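You operate a simulated robot arm through the tools that you are given. There is no shell and no other tool.

The job below is to be done with a simulated robot arm. You get a single attempt, and the scene is never put back.

## Task
Change the water in the cell whose dial reads highest.
Fine: green, yellow or purple; selector on its colour, drain it empty, close the valve, fill to the line with the fill button; leave the other two alone.

The check looks at the end state, three seconds after you hand in, the way a careful person would. Anything else that was tipped, shoved, dropped, spilled or broken makes it a failure.

## Robot
A 7-joint arm with a two-finger parallel gripper, fixed in place. Base frame: the origin is at the foot of the arm, x ahead of it, y to its left, z up. Lengths are in cm, angles in degrees, forces in N, time in s.
Its first joint turns from -132.0 to 132.0 degrees. Payload 3.91 kg.
The tool frame sits at the grasp point between the pads (the TCP): z along the fingers, y along the line on which they close. The tips reach 3 cm beyond it. Largest opening 11 cm; finger width 2, thickness 1; the body of the gripper, 4.8 by 11.2 cm, starts 5.5 cm behind the TCP.
Orientation is that of the tool frame in the base frame, as a unit quaternion [x, y, z, w]. With the fingers straight down and closing along the base's y, the tool's x points along the base's -x, its y along +y and its z along -z.

## Interface
- The arm moves only by the tool jog_arm. Its argument "moves" is text: rows parted by semicolons, each of 7 numbers parted by spaces: the turn, a rotation vector about the tool's x, y, z in rad, then the shift along the tool's x, y, z in mm, then the finger opening in mm, from 0 to 110. In form: wx wy wz x y z hand; .... A call has 1 to 20 rows; each row is the pose to reach, as a shift and turn from the pose commanded when the call began, along the tool's axes at that moment. A row lasts 0.2 s, in which the tool goes at most 5 cm and 8.6 degrees; a call with a longer step from one row to the next is refused whole, and so is a gripper value outside its range. A pose out of reach is approached as far as the arm can. The call stops where the force on the tool passes 90 N (or 10 N more than at its start, if that is more) or the arm is blocked; 0.2 s more then pass. Each finger travels about 10.8 cm/s and halts on what it meets, pressing with about 28 N; the grip force reading is that of the motor and also rises with nothing between the fingers. The clock runs only during rows and for 0.2 s after the last one: add rows that repeat a pose to give the fingers time. It gives the time, the measured TCP pose, the force on the tool (base axes), the opening and the grip force at its end, in the units of the frame above (readings bear some noise), with the torque about the TCP (base axes, N m) and any sound that the robot's microphone picked up.
- Cameras (640 x 400 px; columns grow to the right, rows downward): "scene" is fixed at [5.08, 50.06, 151.1]; the picture's right is [0.38, -0.93, 0.00], its down [-0.82, -0.34, -0.46] and it looks along [0.42, 0.17, -0.89] (base axes); focal length 214 px, centre (320, 200). "wrist" rides on the gripper at [7.2, 1.7, -10.3] in the tool frame; the picture's right is [-0.23, 0.97, 0.00], its down [-0.76, -0.18, -0.62] and it looks along [-0.61, -0.14, 0.78] (tool axes); focal length 222 px, centre (320, 200). There is no depth. A picture from a camera that has moved, and an enlarged one, comes with that camera's place and axes in the base frame and with its lens.
- grab_frame(camera): a new picture of that camera. It takes no simulated time.
- enlarge(camera, box): a new picture of the part [left, top, right, bottom] of that camera's present view, enlarged. It takes no simulated time.
- close_job(): hands the job in; it is judged then, once.

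Nothing tells you positions but the pictures and the camera data. Unless the task says otherwise, let go and move clear before handing in.

The tools are called as name(argument=value, ...) on one line, values as JSON. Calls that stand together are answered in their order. jog_arm: Moves the arm, as the interface text tells. Its arguments: {"type":"object","properties":{"moves":{"type":"string"}},"required":["moves"]} The other tools are called the same way: grab_frame (camera) takes a picture; enlarge (camera, box) takes an enlarged picture of a part of a camera's view; close_job () hands the job in.

At the start:

```text
time: 0.0
tool_pos: [30.36, 52.02, 122.07]
tool_rot: [0.0, 1.0, 0.0, 0.001]
ft_force: [0.1, 0.4, 0.4]
wrist_torque: [-0.02, -0.02, 0.02]
gripper_width: 11.0
grip_force: 0.0
```

scene: 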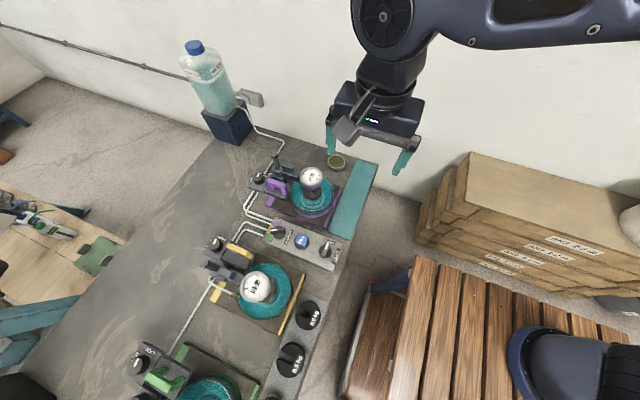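
wrist: 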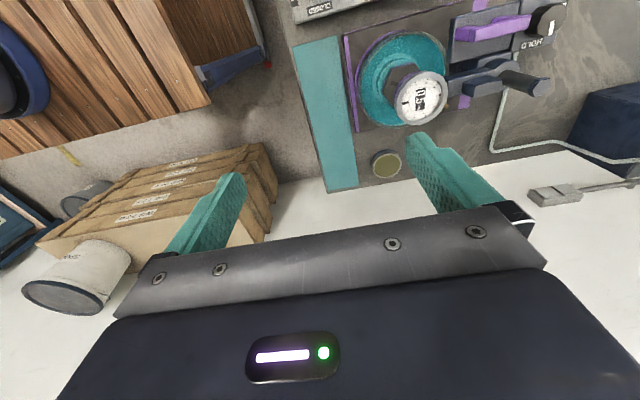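

I see a bench with three cells (purple, yellow, green), a selector panel between purple and yellow, and a water bottle. I'll zoom in on the cells, dials and controls before moving.

enlarge(camera="scene", box=[230, 140, 390, 240])

enlarge(camera="scene", box=[180, 220, 340, 320])

enlarge(camera="scene", box=[110, 300, 270, 400])

enlarge(camera="scene", box=[160, 30, 320, 130])

enlarge(camera="wrist", box=[280, 0, 600, 200])

```text
4.00 times, centred on (310, 190) of scene
camera zoom: at [5.08, 50.06, 151.1], right [0.38, -0.93, 0.0], down [-0.82, -0.34, -0.46], along [0.42, 0.17, -0.89], focal length 858 px, centre (360, 240)
```

zoom: 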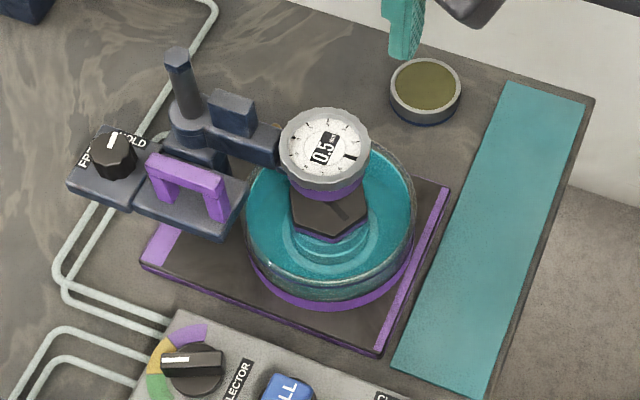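

```text
4.00 times, centred on (260, 270) of scene
camera zoom: at [5.08, 50.06, 151.1], right [0.38, -0.93, 0.0], down [-0.82, -0.34, -0.46], along [0.42, 0.17, -0.89], focal length 858 px, centre (560, -80)
```

zoom: 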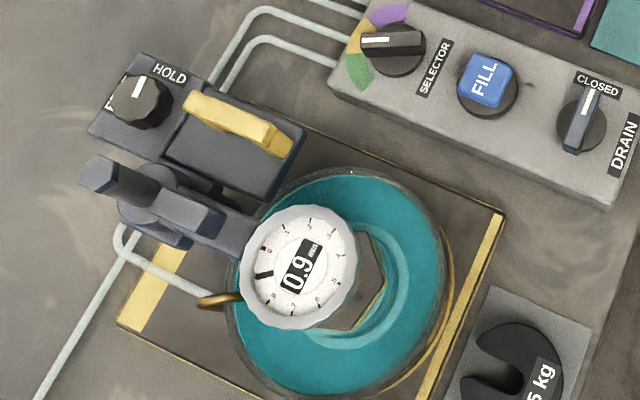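

```text
4.00 times, centred on (190, 350) of scene
camera zoom: at [5.08, 50.06, 151.1], right [0.38, -0.93, 0.0], down [-0.82, -0.34, -0.46], along [0.42, 0.17, -0.89], focal length 858 px, centre (840, -400)
```

zoom: 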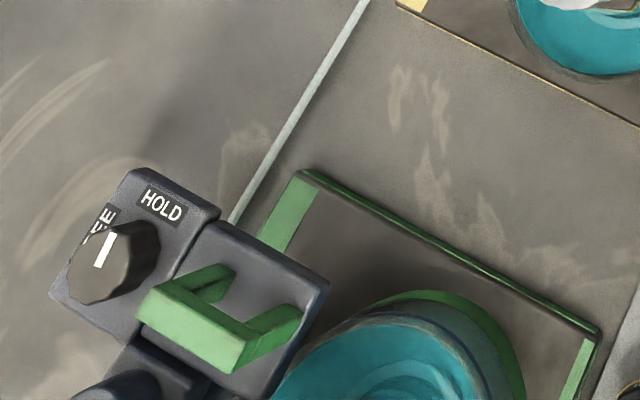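

```text
4.00 times, centred on (240, 80) of scene
camera zoom: at [5.08, 50.06, 151.1], right [0.38, -0.93, 0.0], down [-0.82, -0.34, -0.46], along [0.42, 0.17, -0.89], focal length 858 px, centre (640, 680)
```

zoom: 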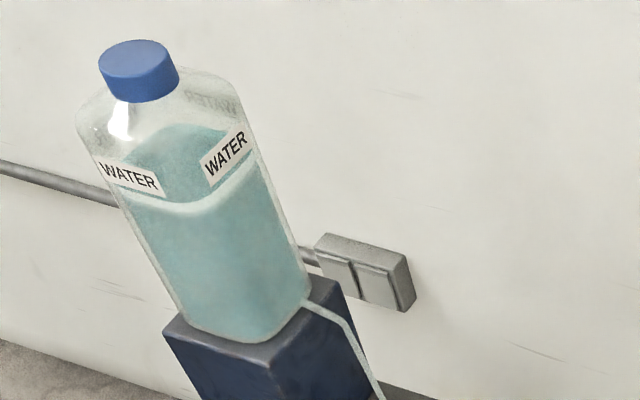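

```text
2.00 times, centred on (440, 100) of wrist
camera zoom: at [23.08, 53.7, 132.4], right [0.23, 0.97, 0.0], down [0.76, -0.18, 0.62], along [0.61, -0.14, -0.78], focal length 444 px, centre (80, 400)
```

zoom: 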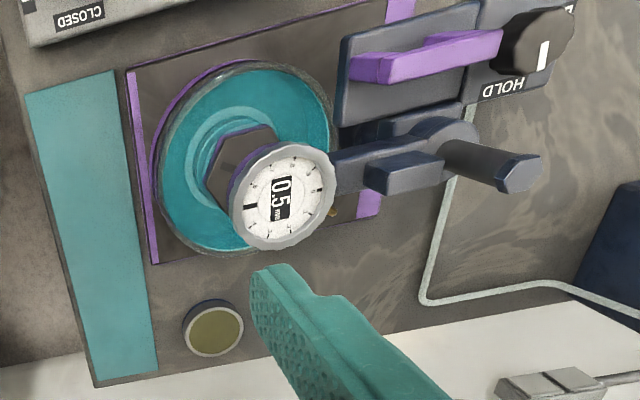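

Purple reads about 0.5 and yellow about 0.9, but green's dial is out of view. The selector panel is near x≈18, y 54–67, with the bench top around z≈92. I'll carry the wrist camera high over to the green cell to read its dial.

jog_arm(moves="0 0 0 48 8 0 110; 0 0 0 96 16 0 110; 0 0 0 144 24 0 110; 0 0 0 192 32 0 110; 0 0 0 240 40 0 110; 0 0 0 288 48 0 110; 0 0 0 336 56 0 110; 0 0 0 384 64 0 110; 0 0 0 432 72 0 110; 0 0 0 480 80 0 110; 0 0 0 528 88 0 110; 0 0 0 576 96 0 110; 0 0 0 624 104 0 110; 0 0 0 672 112 0 110")

grab_frame(camera="wrist")

grab_frame(camera="scene")

```text
time: 3.0
tool_pos: [-36.42, 62.93, 122.14]
tool_rot: [0.0, 1.0, 0.0, 0.0]
ft_force: [0.4, -0.3, 0.7]
wrist_torque: [-0.04, 0.05, -0.03]
gripper_width: 11.01
grip_force: 0.1
```

```text
taken
camera wrist: at [-43.68, 64.54, 132.36], right [0.23, 0.97, 0.0], down [0.76, -0.18, 0.62], along [0.61, -0.14, -0.78], focal length 222 px, centre (320, 200)
```

wrist: 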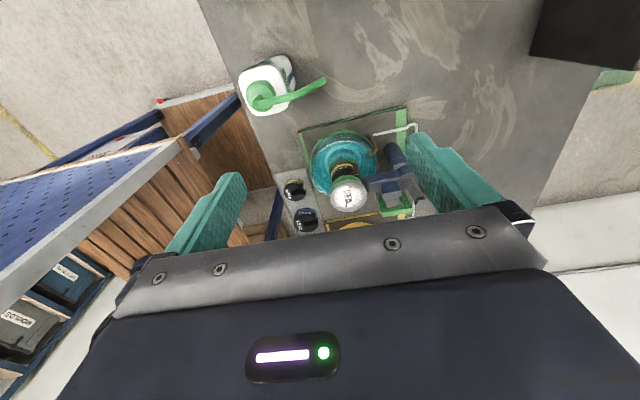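

```text
taken
```

scene: 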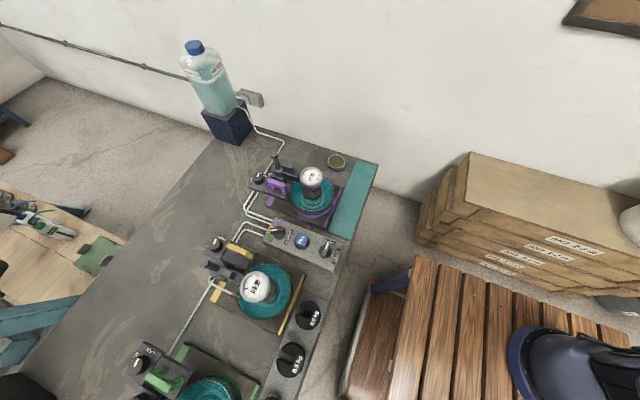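

The green cell sits near x≈-22, y≈64, with a bottle beyond it. Now I'll zoom in on its dial.

enlarge(camera="wrist", box=[320, 165, 384, 205])

enlarge(camera="wrist", box=[220, 40, 460, 240])

enlarge(camera="scene", box=[296, 162, 328, 182])

enlarge(camera="scene", box=[236, 270, 284, 300])

```text
10.00 times, centred on (352, 185) of wrist
camera zoom: at [-43.68, 64.54, 132.36], right [0.23, 0.97, 0.0], down [0.76, -0.18, 0.62], along [0.61, -0.14, -0.78], focal length 2221 px, centre (0, 350)
```

zoom: 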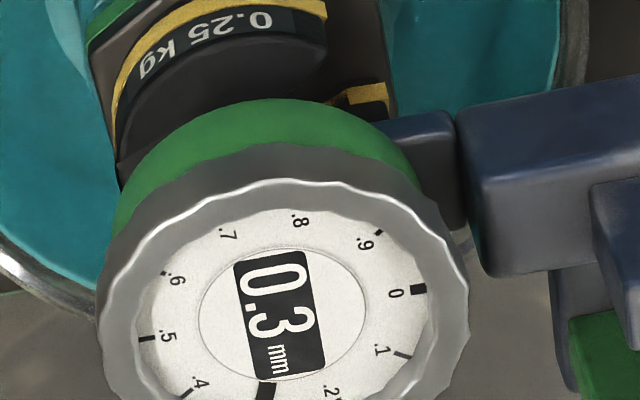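

```text
2.00 times, centred on (340, 140) of wrist
camera zoom: at [-43.68, 64.54, 132.36], right [0.23, 0.97, 0.0], down [0.76, -0.18, 0.62], along [0.61, -0.14, -0.78], focal length 444 px, centre (280, 320)
```

zoom: 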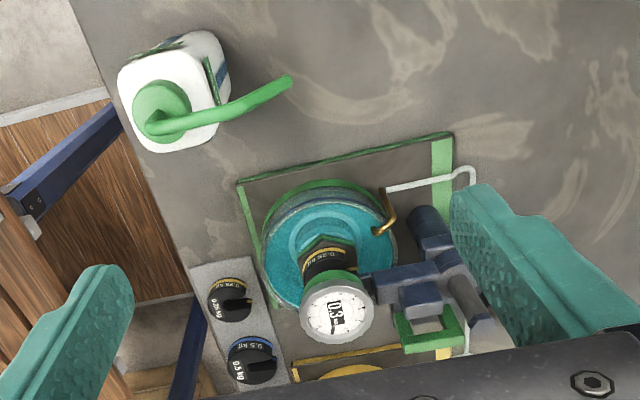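

```text
16.00 times, centred on (312, 172) of scene
camera zoom: at [5.08, 50.06, 151.1], right [0.38, -0.93, 0.0], down [-0.82, -0.34, -0.46], along [0.42, 0.17, -0.89], focal length 3432 px, centre (448, 648)
```

zoom: 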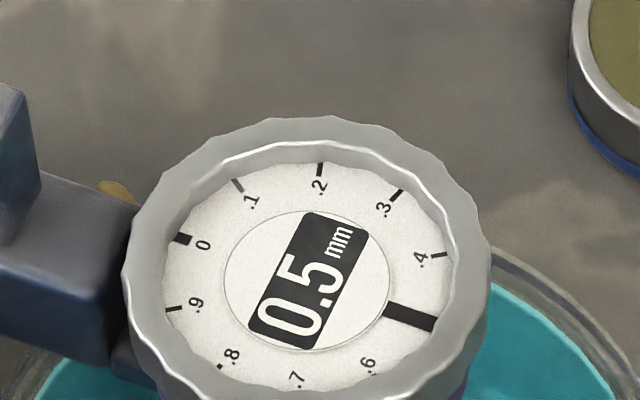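

```text
13.33 times, centred on (260, 285) of scene
camera zoom: at [5.08, 50.06, 151.1], right [0.38, -0.93, 0.0], down [-0.82, -0.34, -0.46], along [0.42, 0.17, -0.89], focal length 2860 px, centre (1120, -933)
```

zoom: 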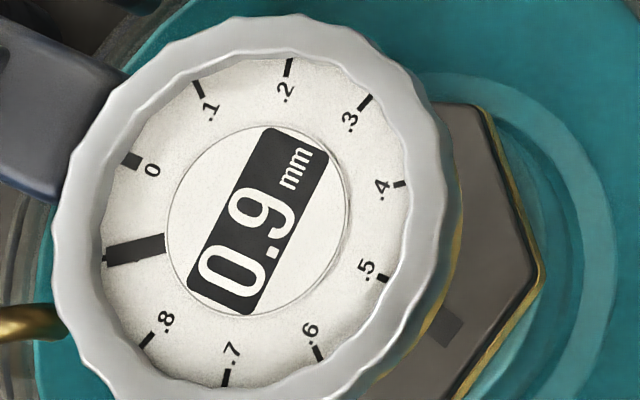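

The dials read yellow 0.9, purple 0.5 and green 0.3, so yellow is the cell to service. Next I'll move back to look at the panel and the yellow cell up close.

jog_arm(moves="0 0 0 -48 -4 0 110; 0 0 0 -96 -8 0 110; 0 0 0 -144 -12 0 110; 0 0 0 -192 -16 0 110; 0 0 0 -240 -20 0 110; 0 0 0 -288 -24 0 110; 0 0 0 -336 -28 0 110; 0 0 0 -384 -30 0 110")

grab_frame(camera="wrist")

enlarge(camera="wrist", box=[220, 60, 460, 210])

```text
time: 4.8
tool_pos: [1.64, 60.09, 122.21]
tool_rot: [-0.001, 1.0, 0.001, 0.001]
ft_force: [-0.7, -0.4, -0.7]
wrist_torque: [0.0, -0.05, -0.01]
gripper_width: 10.99
grip_force: 0.0
```

```text
taken
camera wrist: at [-5.65, 61.76, 132.5], right [0.23, 0.97, 0.0], down [0.76, -0.18, 0.62], along [0.61, -0.14, -0.78], focal length 222 px, centre (320, 200)
```

wrist: 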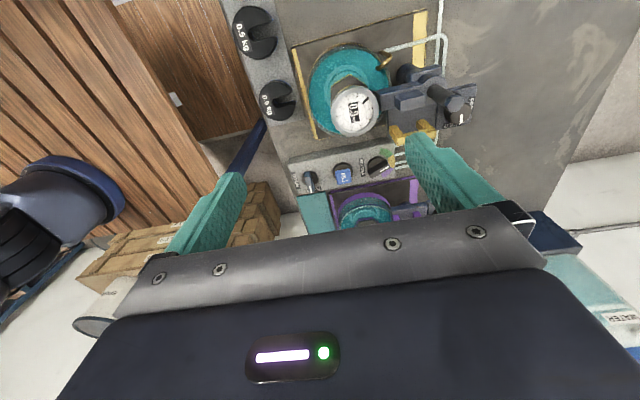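

```text
2.67 times, centred on (340, 135) of wrist
camera zoom: at [-5.65, 61.76, 132.5], right [0.23, 0.97, 0.0], down [0.76, -0.18, 0.62], along [0.61, -0.14, -0.78], focal length 592 px, centre (267, 373)
```

zoom: 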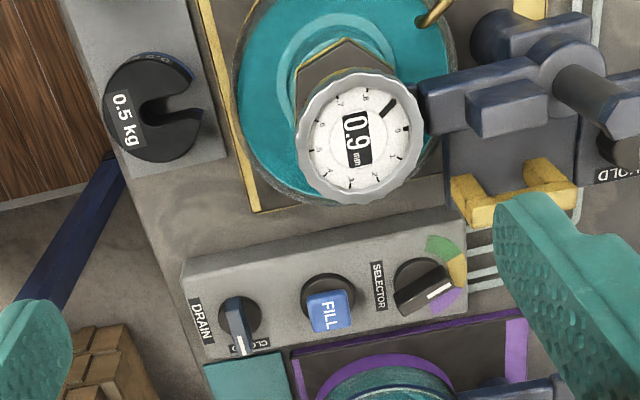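

Yellow's cell is below the gripper, and the panel shows the DRAIN lever, FILL button and SELECTOR from right to left in y. The selector mark looks as if it sits between yellow and purple, so I'll move closer to see it properly.

jog_arm(moves="0 0 0 -45 0 0 110; 0 0 0 -90 0 20 110; 0 0 0 -130 0 45 110; 0 0 0 -140 0 80 110; 0 0 0 -140 0 110 110")

grab_frame(camera="wrist")

enlarge(camera="wrist", box=[200, 60, 440, 210])

```text
time: 6.0
tool_pos: [15.58, 60.15, 111.14]
tool_rot: [0.0, 1.0, -0.001, 0.001]
ft_force: [0.0, 0.2, -0.1]
wrist_torque: [0.04, -0.02, -0.03]
gripper_width: 11.01
grip_force: 0.0
```

```text
taken
camera wrist: at [8.32, 61.77, 121.49], right [0.23, 0.97, 0.0], down [0.76, -0.18, 0.62], along [0.61, -0.14, -0.78], focal length 222 px, centre (320, 200)
```

wrist: 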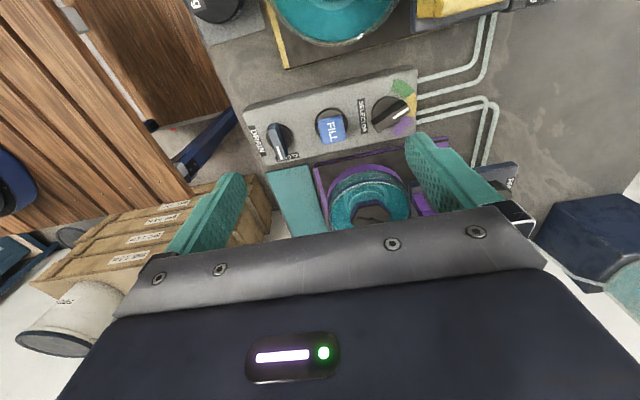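

```text
2.67 times, centred on (320, 135) of wrist
camera zoom: at [8.32, 61.77, 121.49], right [0.23, 0.97, 0.0], down [0.76, -0.18, 0.62], along [0.61, -0.14, -0.78], focal length 592 px, centre (320, 373)
```

zoom: 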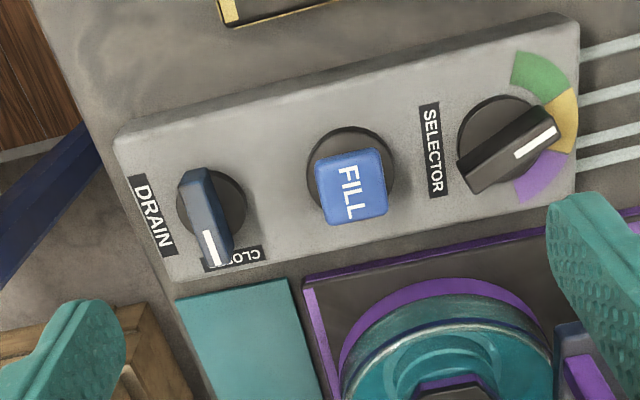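

The panel is now clear: FILL's top is near (18.2, 60.9, 95.9), and DRAIN points +x at CLOSED. I'll zoom in on the selector and drain lever to measure their angles.

enlarge(camera="wrist", box=[360, 70, 424, 110])

enlarge(camera="wrist", box=[244, 115, 308, 165])

enlarge(camera="scene", box=[255, 212, 351, 272])

enlarge(camera="wrist", box=[300, 100, 364, 150])

```text
10.00 times, centred on (392, 90) of wrist
camera zoom: at [8.32, 61.77, 121.49], right [0.23, 0.97, 0.0], down [0.76, -0.18, 0.62], along [0.61, -0.14, -0.78], focal length 2221 px, centre (-400, 1300)
```

zoom: 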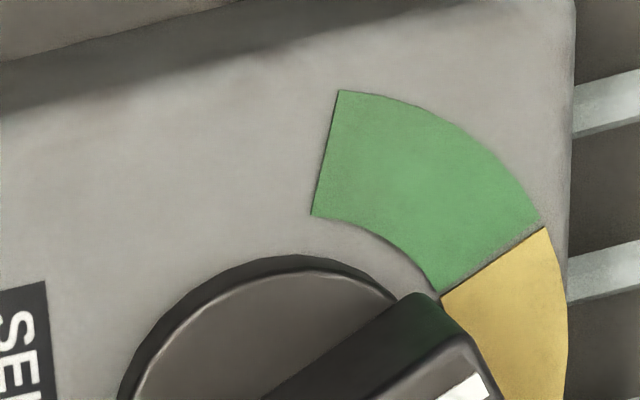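

```text
8.00 times, centred on (276, 140) of wrist
camera zoom: at [8.32, 61.77, 121.49], right [0.23, 0.97, 0.0], down [0.76, -0.18, 0.62], along [0.61, -0.14, -0.78], focal length 1777 px, centre (672, 680)
```

zoom: 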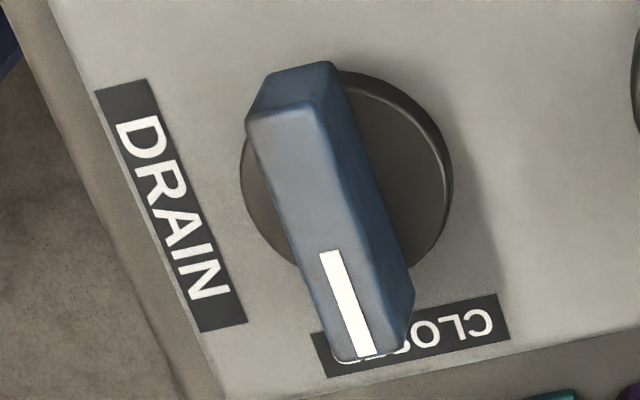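

```text
6.67 times, centred on (303, 242) of scene
camera zoom: at [5.08, 50.06, 151.1], right [0.38, -0.93, 0.0], down [-0.82, -0.34, -0.46], along [0.42, 0.17, -0.89], focal length 1430 px, centre (433, -80)
```

zoom: 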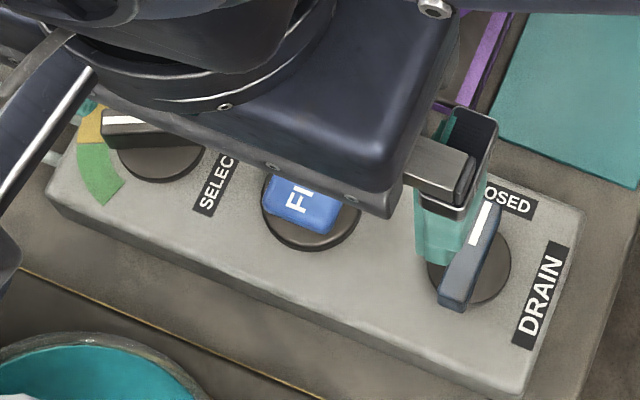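

```text
8.00 times, centred on (332, 125) of wrist
camera zoom: at [8.32, 61.77, 121.49], right [0.23, 0.97, 0.0], down [0.76, -0.18, 0.62], along [0.61, -0.14, -0.78], focal length 1777 px, centre (224, 800)
```

zoom: 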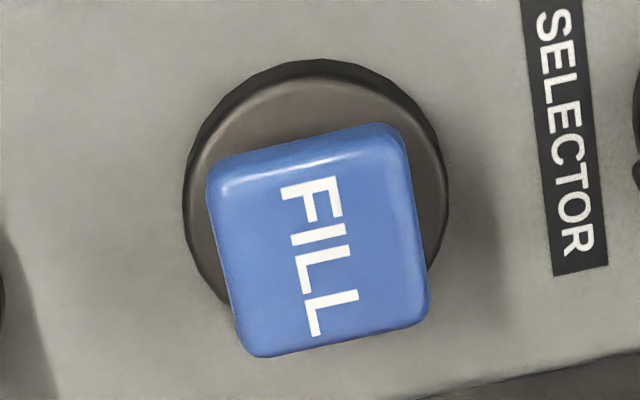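

The selector was partly cut off, so I'll reframe on it.

enlarge(camera="wrist", box=[364, 74, 428, 138])

```text
6.25 times, centred on (396, 106) of wrist
camera zoom: at [8.32, 61.77, 121.49], right [0.23, 0.97, 0.0], down [0.76, -0.18, 0.62], along [0.61, -0.14, -0.78], focal length 1388 px, centre (-155, 788)
```

zoom: 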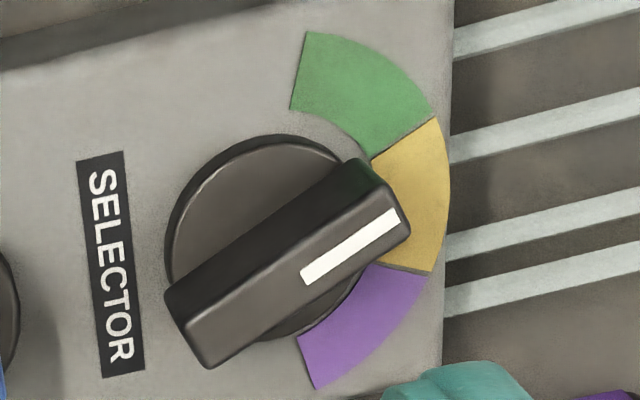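

I measure the selector bar centred near (18.3, 67.8), top z≈96.2. It points about 25° off +y towards green, right on the yellow/green boundary, while yellow's centre is straight along +y. I'll line the gripper up across the bar above it and check before gripping.

jog_arm(moves="0 0 0.142 -3 10 0 100; 0 0 0.284 -7 20 0 90; 0 0 0.426 -10 30 0 80; 0 0 0.568 -14 40 0 70; 0 0 0.710 -17 50 10 60; 0 0 0.852 -20 60 20 50; 0 0 0.994 -24 70 35 45; 0 0 1.134 -27 76 50 40; 0 0 1.134 -27 76 60 40")

grab_frame(camera="wrist")

enlarge(camera="scene", box=[230, 180, 390, 280])

```text
time: 8.0
tool_pos: [18.18, 67.99, 105.05]
tool_rot: [0.538, 0.843, 0.0, 0.0]
ft_force: [-0.6, -0.3, 0.2]
wrist_torque: [0.0, 0.02, 0.05]
gripper_width: 4.0
grip_force: 0.1
```

```text
taken
camera wrist: at [16.63, 75.2, 115.38], right [0.98, 0.2, 0.0], down [0.16, -0.77, 0.62], along [0.13, -0.61, -0.78], focal length 222 px, centre (320, 200)
```

wrist: 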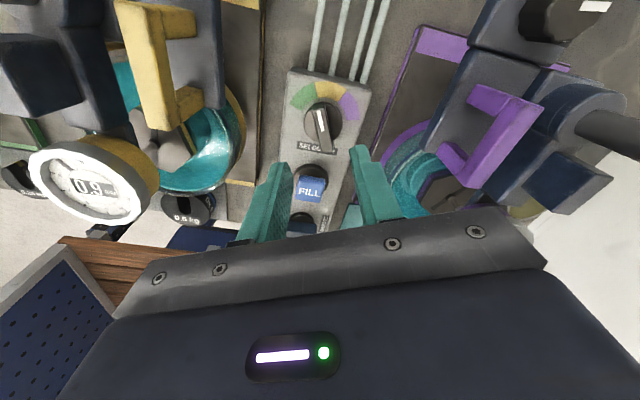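

```text
4.00 times, centred on (310, 230) of scene
camera zoom: at [5.08, 50.06, 151.1], right [0.38, -0.93, 0.0], down [-0.82, -0.34, -0.46], along [0.42, 0.17, -0.89], focal length 858 px, centre (360, 80)
```

zoom: 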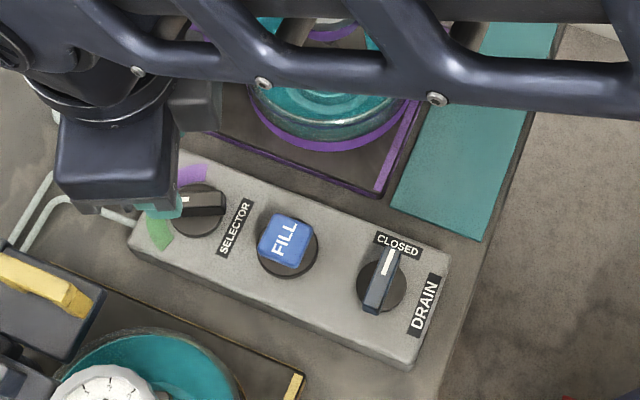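

The tool is at (18.2, 68.0, 105), turned across the bar. I'll zoom in on the selector from this new side to confirm its centre and angle.

enlarge(camera="wrist", box=[272, 70, 368, 150])

```text
5.00 times, centred on (320, 110) of wrist
camera zoom: at [16.63, 75.2, 115.38], right [0.98, 0.2, 0.0], down [0.16, -0.77, 0.62], along [0.13, -0.61, -0.78], focal length 1111 px, centre (320, 650)
```

zoom: 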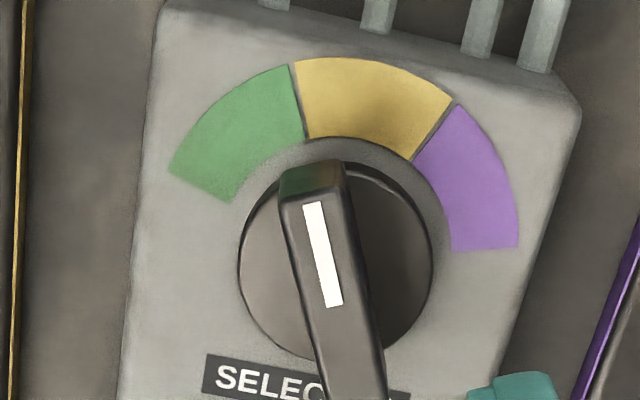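

Two views agree: the bar is centred near (18.4, 67.8), with its mark on the green/yellow border and the panel top near z≈93.5. I'll lower the open fingers around the bar, stopping about 1.3 cm above the panel.

jog_arm(moves="0 0 0 -2.6 1.2 20 40; 0 0 0 -2.6 1.2 40 40; 0 0 0 -2.6 1.2 55 40; 0 0 0 -2.6 1.2 65 40; 0 0 0 -2.6 1.2 72 40; 0 0 0 -2.6 1.2 72 40")

grab_frame(camera="wrist")

enlarge(camera="wrist", box=[240, 100, 400, 220])

```text
time: 9.4
tool_pos: [18.45, 67.62, 97.82]
tool_rot: [0.538, 0.843, 0.0, 0.0]
ft_force: [0.1, 1.2, 0.3]
wrist_torque: [-0.02, -0.03, 0.01]
gripper_width: 4.0
grip_force: 0.0
```

```text
taken
camera wrist: at [16.83, 74.92, 108.22], right [0.98, 0.21, 0.0], down [0.16, -0.77, 0.62], along [0.13, -0.61, -0.78], focal length 222 px, centre (320, 200)
```

wrist: 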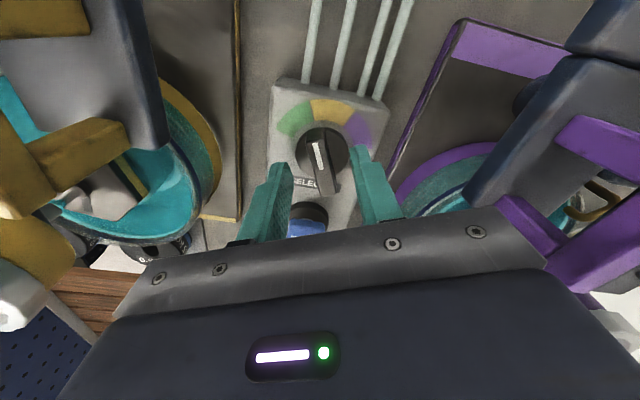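

```text
3.33 times, centred on (320, 160) of wrist
camera zoom: at [16.83, 74.92, 108.22], right [0.98, 0.21, 0.0], down [0.16, -0.77, 0.62], along [0.13, -0.61, -0.78], focal length 740 px, centre (320, 333)
```

zoom: 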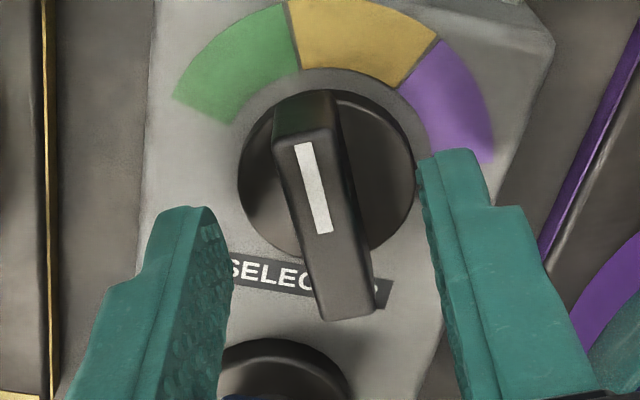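

The fingers straddle the bar cleanly with clearance to the panel. I'll close on it and check the grip.

jog_arm(moves="0 0 0 0 0 0 20; 0 0 0 0 0 0 8; 0 0 0 0 0 0 5; 0 0 0 0 0 0 5")

enlarge(camera="wrist", box=[240, 100, 400, 220])

```text
time: 10.4
tool_pos: [18.6, 67.7, 98.01]
tool_rot: [0.538, 0.843, 0.001, 0.0]
ft_force: [17.7, 13.8, -2.2]
wrist_torque: [1.0, -0.08, -0.01]
gripper_width: 1.19
grip_force: 44.9
```

```text
3.33 times, centred on (320, 160) of wrist
camera zoom: at [16.98, 74.98, 108.23], right [0.98, 0.21, 0.0], down [0.16, -0.77, 0.62], along [0.13, -0.61, -0.78], focal length 740 px, centre (320, 333)
```

zoom: 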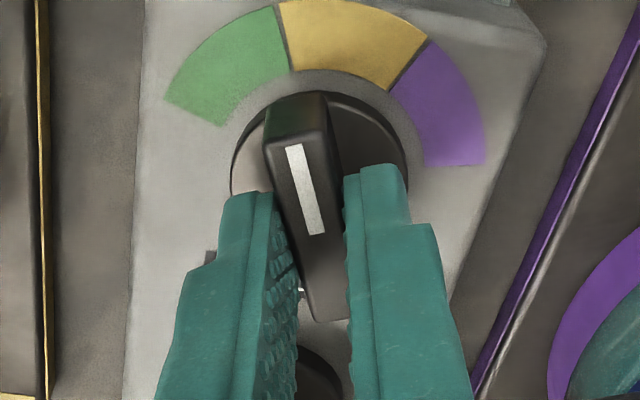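

The bar is gripped (1.19 cm wide), but with about 20 N of side load because I was roughly 2 mm off centre. I'll ease that off with a small shift, then turn about 25° clockwise so the mark points to yellow.

jog_arm(moves="0 0 0 0 1 0 5; 0 0 0 0 2 0 5; 0 0 0 0 2 0 5")

```text
time: 11.2
tool_pos: [18.55, 67.67, 97.87]
tool_rot: [0.537, 0.844, -0.002, 0.0]
ft_force: [2.7, -2.7, 1.2]
wrist_torque: [0.45, 0.21, -0.03]
gripper_width: 1.2
grip_force: 44.7
```

The side load is gone. Now I'll turn the selector towards yellow.

jog_arm(moves="0 0 0.087 0 0 0 5; 0 0 0.174 0 0 0 5; 0 0 0.261 0 0 0 5; 0 0 0.348 0 0 0 5; 0 0 0.436 0 0 0 5; 0 0 0.436 0 0 0 5")

enlarge(camera="wrist", box=[240, 80, 400, 200])

```text
time: 12.6
tool_pos: [18.55, 67.78, 97.87]
tool_rot: [0.706, 0.708, 0.0, 0.0]
ft_force: [-17.2, -9.2, 2.9]
wrist_torque: [0.78, 0.43, 0.01]
gripper_width: 1.2
grip_force: 45.0
```

```text
3.33 times, centred on (320, 140) of wrist
camera zoom: at [20.17, 74.95, 108.22], right [0.97, -0.23, 0.0], down [-0.18, -0.76, 0.62], along [-0.14, -0.61, -0.78], focal length 740 px, centre (320, 400)
```

zoom: 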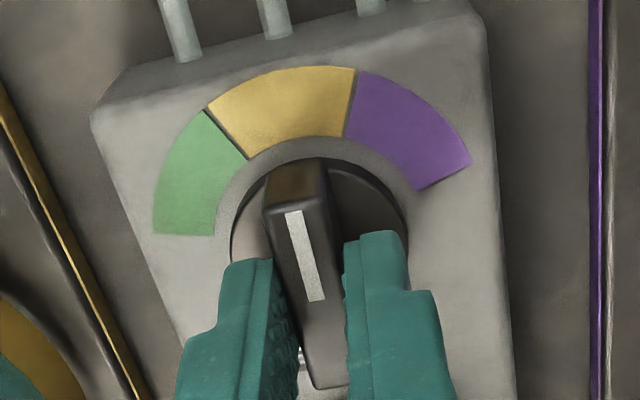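

The mark now points into the yellow sector. I'll open the fingers and rise, then check the final angle.

jog_arm(moves="0 0 0 0 0 0 20; 0 0 0 0 0 0 40; 0 0 0 0 0 0 40; 0 0 0 0 0 -30 40; 0 0 0 0 0 -70 40; 0 0 0 0 0 -80 40")

enlarge(camera="wrist", box=[272, 70, 368, 150])

grab_frame(camera="wrist")

```text
time: 14.0
tool_pos: [18.75, 67.66, 105.8]
tool_rot: [0.706, 0.708, 0.0, 0.0]
ft_force: [0.1, 0.4, -0.4]
wrist_torque: [-0.04, -0.01, 0.02]
gripper_width: 4.01
grip_force: 0.1
```

```text
5.00 times, centred on (320, 110) of wrist
camera zoom: at [20.42, 74.93, 116.1], right [0.97, -0.23, 0.0], down [-0.18, -0.76, 0.62], along [-0.14, -0.61, -0.78], focal length 1111 px, centre (320, 650)
```

zoom: 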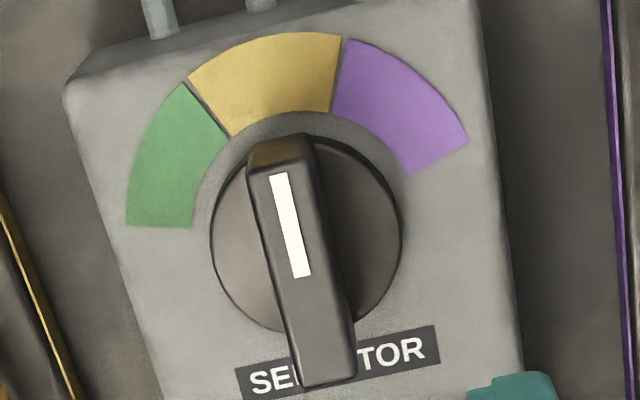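

```text
taken
camera wrist: at [20.42, 74.93, 116.1], right [0.97, -0.23, 0.0], down [-0.18, -0.76, 0.62], along [-0.14, -0.61, -0.78], focal length 222 px, centre (320, 200)
```

wrist: 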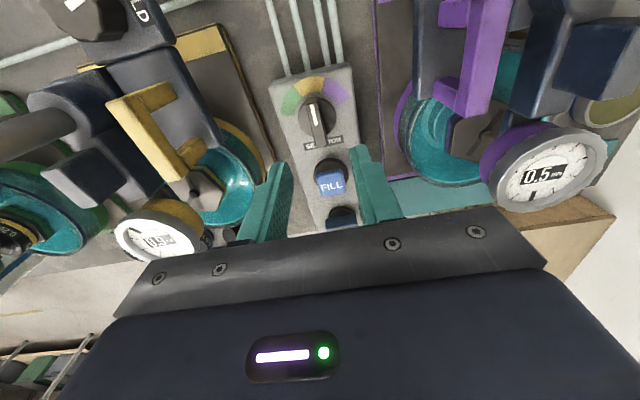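

The mark's direction computes to within 1° of +y, the centre of yellow, so the selector is set. Next I'll look at the yellow cell's water and its fill line before opening the drain.

enlarge(camera="wrist", box=[100, 110, 280, 260])

enlarge(camera="scene", box=[200, 230, 320, 330])

enlarge(camera="wrist", box=[380, 60, 500, 220])

```text
2.67 times, centred on (190, 185) of wrist
camera zoom: at [20.42, 74.93, 116.1], right [0.97, -0.23, 0.0], down [-0.18, -0.76, 0.62], along [-0.14, -0.61, -0.78], focal length 592 px, centre (667, 240)
```

zoom: 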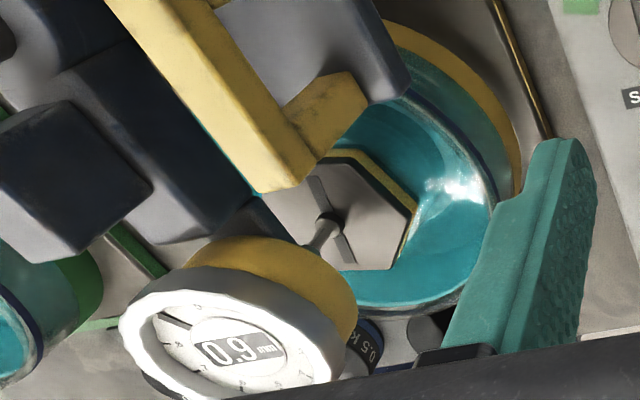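

```text
4.00 times, centred on (260, 280) of scene
camera zoom: at [5.08, 50.06, 151.1], right [0.38, -0.93, 0.0], down [-0.82, -0.34, -0.46], along [0.42, 0.17, -0.89], focal length 858 px, centre (560, -120)
```

zoom: 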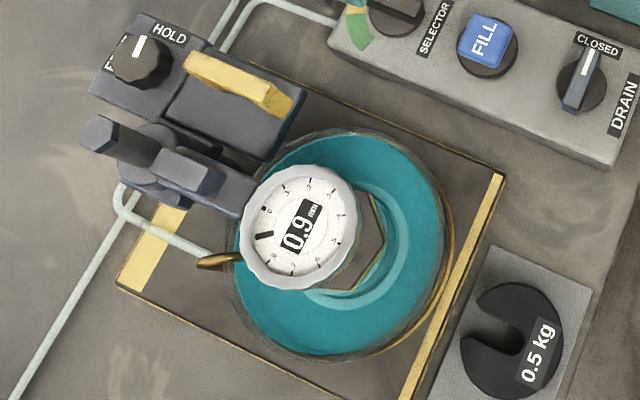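

```text
2.50 times, centred on (440, 140) of wrist
camera zoom: at [20.42, 74.93, 116.1], right [0.97, -0.23, 0.0], down [-0.18, -0.76, 0.62], along [-0.14, -0.61, -0.78], focal length 555 px, centre (20, 350)
```

zoom: 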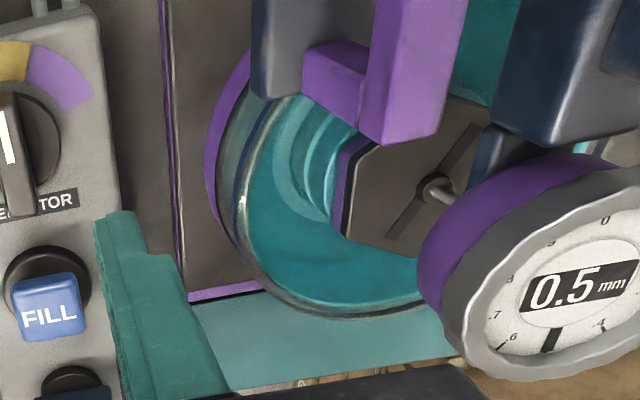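

The vessels have a dark-blue line just below the rim, and I'll check that from the side later. Now I'll move above the DRAIN lever, turning the gripper back so it closes across the lever.

jog_arm(moves="0 0 -0.1428 -12.4 -0.3 0 40; 0 0 -0.2856 -24.8 -0.6 0 40; 0 0 -0.4284 -37.2 -0.9 0 40; 0 0 -0.5712 -49.7 -1.2 0 40; 0 0 -0.714 -62.1 -1.5 0 40; 0 0 -0.8568 -74.5 -1.8 0 40; 0 0 -0.9996 -86.9 -2.1 0 40; 0 0 -1.1424 -99.3 -2.5 0 40; 0 0 -1.2852 -111.8 -2.8 0 40; 0 0 -1.428 -124.2 -3.1 0 40; 0 0 -1.571 -136.6 -3.5 0 40; 0 0 -1.571 -136.6 -3.5 0 40")

grab_frame(camera="wrist")

enlarge(camera="wrist", box=[264, 60, 392, 160])

grab_frame(camera="scene")

```text
time: 16.6
tool_pos: [18.31, 54.15, 105.94]
tool_rot: [-0.002, 1.0, 0.001, 0.0]
ft_force: [0.5, -0.3, -0.5]
wrist_torque: [-0.02, 0.0, 0.02]
gripper_width: 4.01
grip_force: 0.1
```

```text
taken
camera wrist: at [11.03, 55.76, 116.12], right [0.22, 0.97, 0.0], down [0.76, -0.18, 0.62], along [0.61, -0.14, -0.78], focal length 222 px, centre (320, 200)
```

wrist: 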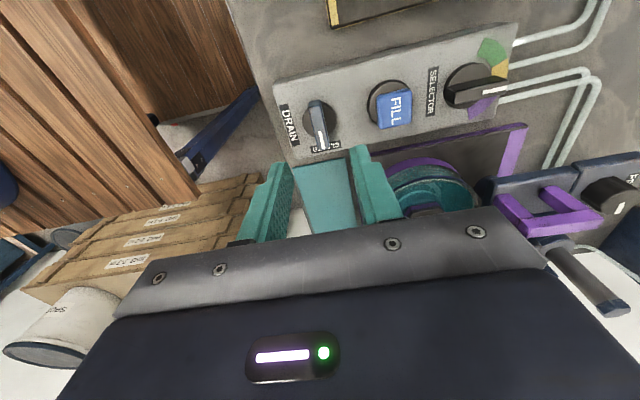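

```text
4.00 times, centred on (328, 110) of wrist
camera zoom: at [11.03, 55.76, 116.12], right [0.22, 0.97, 0.0], down [0.76, -0.18, 0.62], along [0.61, -0.14, -0.78], focal length 888 px, centre (288, 560)
```

zoom: 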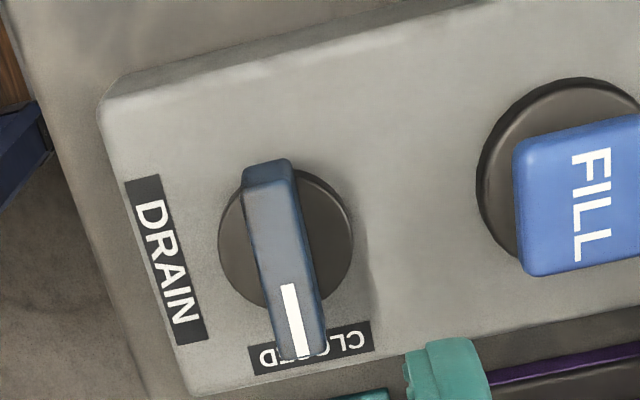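

```text
taken
```

scene: 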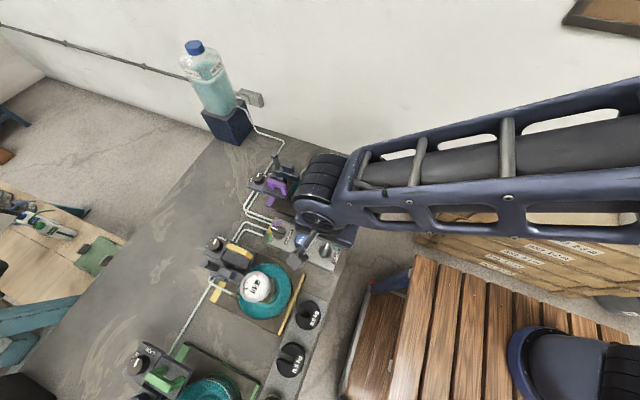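

The lever is centred near (18.2, 54.0), pointing +x at CLOSED. I'll lower the fingers around it, close gently, and check the side load.

jog_arm(moves="0 0 0 0 -1 30 40; 0 0 0 0 -1 55 40; 0 0 0 0 -1 70 40; 0 0 0 0 -1 80 40; 0 0 0 0 -1 80 40; 0 0 0 0 -1 80 25; 0 0 0 0 -1 80 16; 0 0 0 0 -1 80 8; 0 0 0 0 -1 80 5; 0 0 0 0 -1 80 5")

grab_frame(camera="wrist")

enlarge(camera="wrist", box=[240, 60, 400, 180])

```text
time: 18.8
tool_pos: [18.16, 54.04, 97.97]
tool_rot: [-0.001, 1.0, 0.0, 0.0]
ft_force: [0.2, 10.7, -3.1]
wrist_torque: [0.26, 0.17, -0.08]
gripper_width: 1.2
grip_force: 45.2
```

```text
taken
camera wrist: at [10.94, 55.67, 108.22], right [0.23, 0.97, 0.0], down [0.76, -0.18, 0.62], along [0.61, -0.14, -0.78], focal length 222 px, centre (320, 200)
```

wrist: 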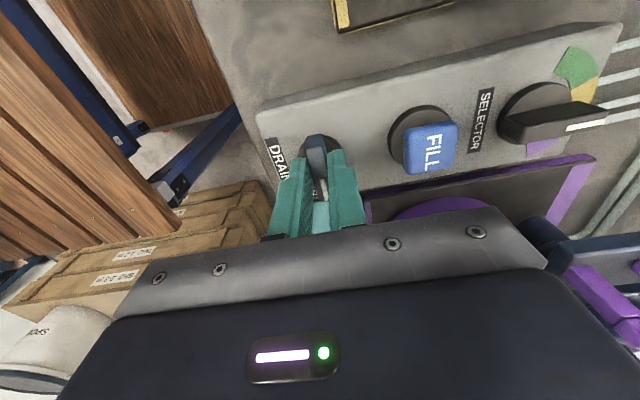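

```text
3.33 times, centred on (320, 120) of wrist
camera zoom: at [10.94, 55.67, 108.22], right [0.23, 0.97, 0.0], down [0.76, -0.18, 0.62], along [0.61, -0.14, -0.78], focal length 740 px, centre (320, 467)
```

zoom: 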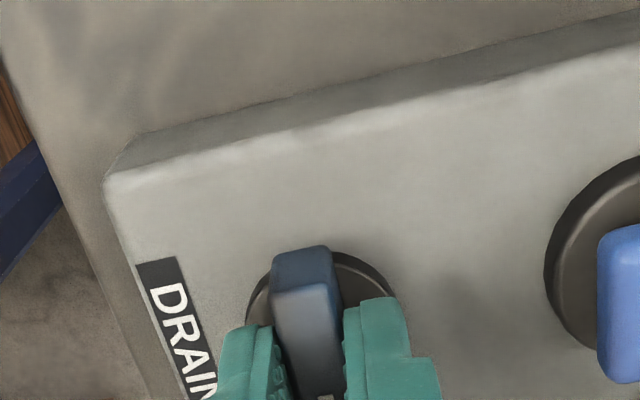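

The lever is held with only about 10 N of side load. I'll try a small clockwise turn (towards the DRAIN label) to feel whether it moves freely.

jog_arm(moves="0 0 0.05 0 0.7 0 5; 0 0 0.1 0 0.7 0 5; 0 0 0.15 0 0.7 0 5; 0 0 0.15 0 0.7 0 5")

enlarge(camera="wrist", box=[240, 60, 400, 180])

```text
time: 19.8
tool_pos: [18.21, 54.04, 97.93]
tool_rot: [0.075, 0.997, -0.001, -0.001]
ft_force: [-4.2, 2.1, 7.8]
wrist_torque: [-0.11, -0.29, -0.01]
gripper_width: 1.21
grip_force: 45.0
```

```text
3.33 times, centred on (320, 120) of wrist
camera zoom: at [11.28, 56.78, 108.22], right [0.37, 0.93, 0.0], down [0.73, -0.29, 0.62], along [0.58, -0.23, -0.78], focal length 740 px, centre (320, 467)
```

zoom: 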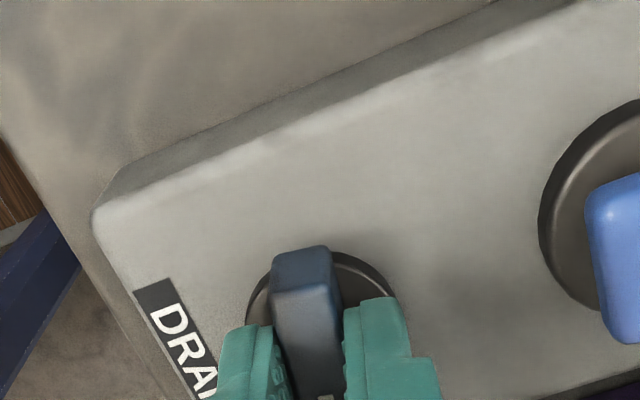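

It turns freely clockwise with no resisting torque, so I'll continue opening in that direction while watching force and the yellow cell.

jog_arm(moves="0 0 0.13 0 0 0 5; 0 0 0.26 0 0 0 5; 0 0 0.39 0 0 0 5; 0 0 0.52 0 0 0 5; 0 0 0.65 0 0 0 5; 0 0 0.65 0 0 0 5")

enlarge(camera="wrist", box=[240, 60, 400, 180])

enlarge(camera="scene", box=[200, 230, 320, 330])

```text
time: 21.2
tool_pos: [18.37, 54.23, 97.88]
tool_rot: [0.39, 0.921, 0.002, 0.0]
ft_force: [-1.5, 34.5, 2.6]
wrist_torque: [1.01, 0.31, 0.09]
gripper_width: 1.19
grip_force: 45.1
```

```text
3.33 times, centred on (320, 120) of wrist
camera zoom: at [14.45, 60.54, 108.23], right [0.86, 0.52, 0.0], down [0.4, -0.67, 0.62], along [0.32, -0.53, -0.78], focal length 740 px, centre (320, 467)
```

zoom: 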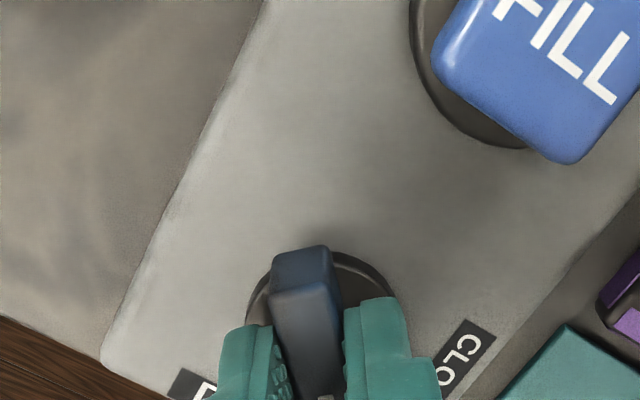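

```text
4.00 times, centred on (260, 280) of scene
camera zoom: at [5.08, 50.06, 151.1], right [0.38, -0.93, 0.0], down [-0.82, -0.34, -0.46], along [0.42, 0.17, -0.89], focal length 858 px, centre (560, -120)
```

zoom: 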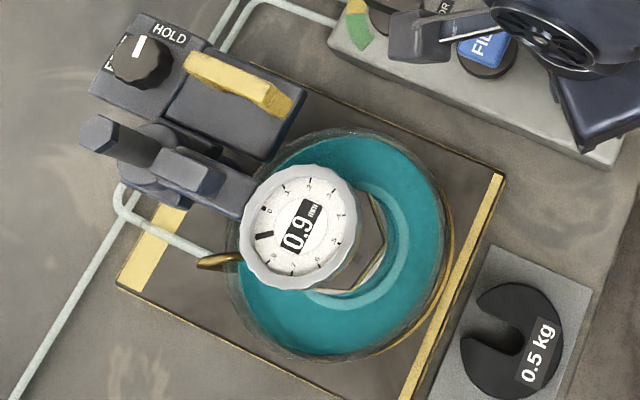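

The lever is about 46° open and the yellow water already looks lower in its vessel. There is 34 N of side load, so I'll shift about 2.5 mm in +y to relieve it and let the cell drain a little.

jog_arm(moves="0 0 0 0.9 0.9 0 5; 0 0 0 1.8 1.8 0 5; 0 0 0 1.8 1.8 0 5; 0 0 0 1.8 1.8 0 5")

enlarge(camera="scene", box=[200, 230, 320, 330])

grab_frame(camera="scene")

```text
time: 22.2
tool_pos: [18.31, 54.29, 97.96]
tool_rot: [0.389, 0.921, -0.001, 0.0]
ft_force: [-1.7, 1.8, 13.1]
wrist_torque: [-0.57, -0.57, 0.03]
gripper_width: 1.2
grip_force: 45.0
```

```text
4.00 times, centred on (260, 280) of scene
camera zoom: at [5.08, 50.06, 151.1], right [0.38, -0.93, 0.0], down [-0.82, -0.34, -0.46], along [0.42, 0.17, -0.89], focal length 858 px, centre (560, -120)
```

zoom: 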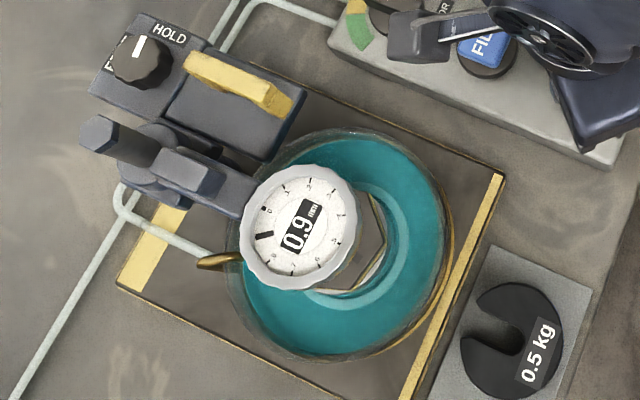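

```text
taken
```

scene: 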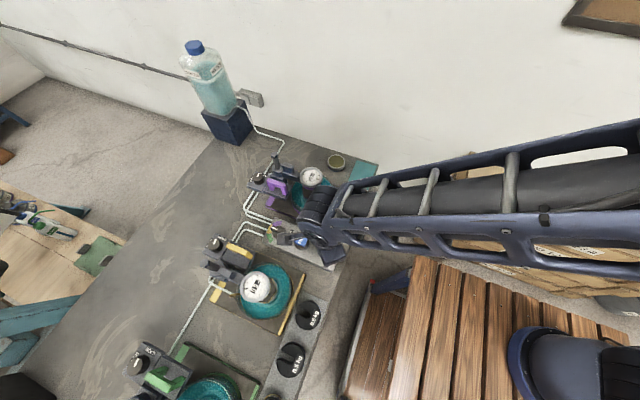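

The yellow cell is draining at this opening and the side load is gone. I'll hold the lever here and wait while it empties.

jog_arm(moves="0 0 0 0 0 0 5; 0 0 0 0 0 0 5; 0 0 0 0 0 0 5; 0 0 0 0 0 0 5; 0 0 0 0 0 0 5; 0 0 0 0 0 0 5; 0 0 0 0 0 0 5; 0 0 0 0 0 0 5; 0 0 0 0 0 0 5; 0 0 0 0 0 0 5; 0 0 0 0 0 0 5; 0 0 0 0 0 0 5; 0 0 0 0 0 0 5; 0 0 0 0 0 0 5; 0 0 0 0 0 0 5; 0 0 0 0 0 0 5; 0 0 0 0 0 0 5; 0 0 0 0 0 0 5; 0 0 0 0 0 0 5; 0 0 0 0 0 0 5")

enlarge(camera="scene", box=[200, 230, 320, 330])

enlarge(camera="scene", box=[110, 300, 270, 400])

```text
time: 26.4
tool_pos: [18.35, 54.1, 98.0]
tool_rot: [0.389, 0.921, 0.0, 0.001]
ft_force: [-1.7, -29.3, -13.4]
wrist_torque: [-0.63, -0.04, -0.09]
gripper_width: 1.18
grip_force: 44.7
```

```text
4.00 times, centred on (260, 280) of scene
camera zoom: at [5.08, 50.06, 151.1], right [0.38, -0.93, 0.0], down [-0.82, -0.34, -0.46], along [0.42, 0.17, -0.89], focal length 858 px, centre (560, -120)
```

zoom: 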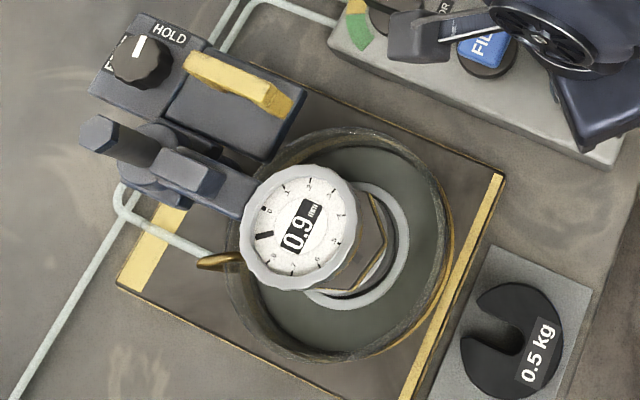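

```text
4.00 times, centred on (190, 350) of scene
camera zoom: at [5.08, 50.06, 151.1], right [0.38, -0.93, 0.0], down [-0.82, -0.34, -0.46], along [0.42, 0.17, -0.89], focal length 858 px, centre (840, -400)
```

zoom: 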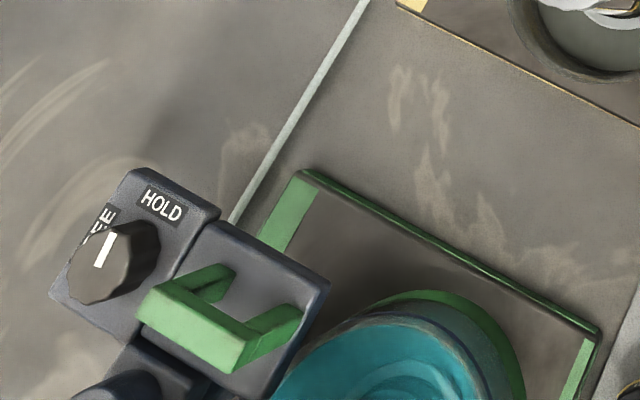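

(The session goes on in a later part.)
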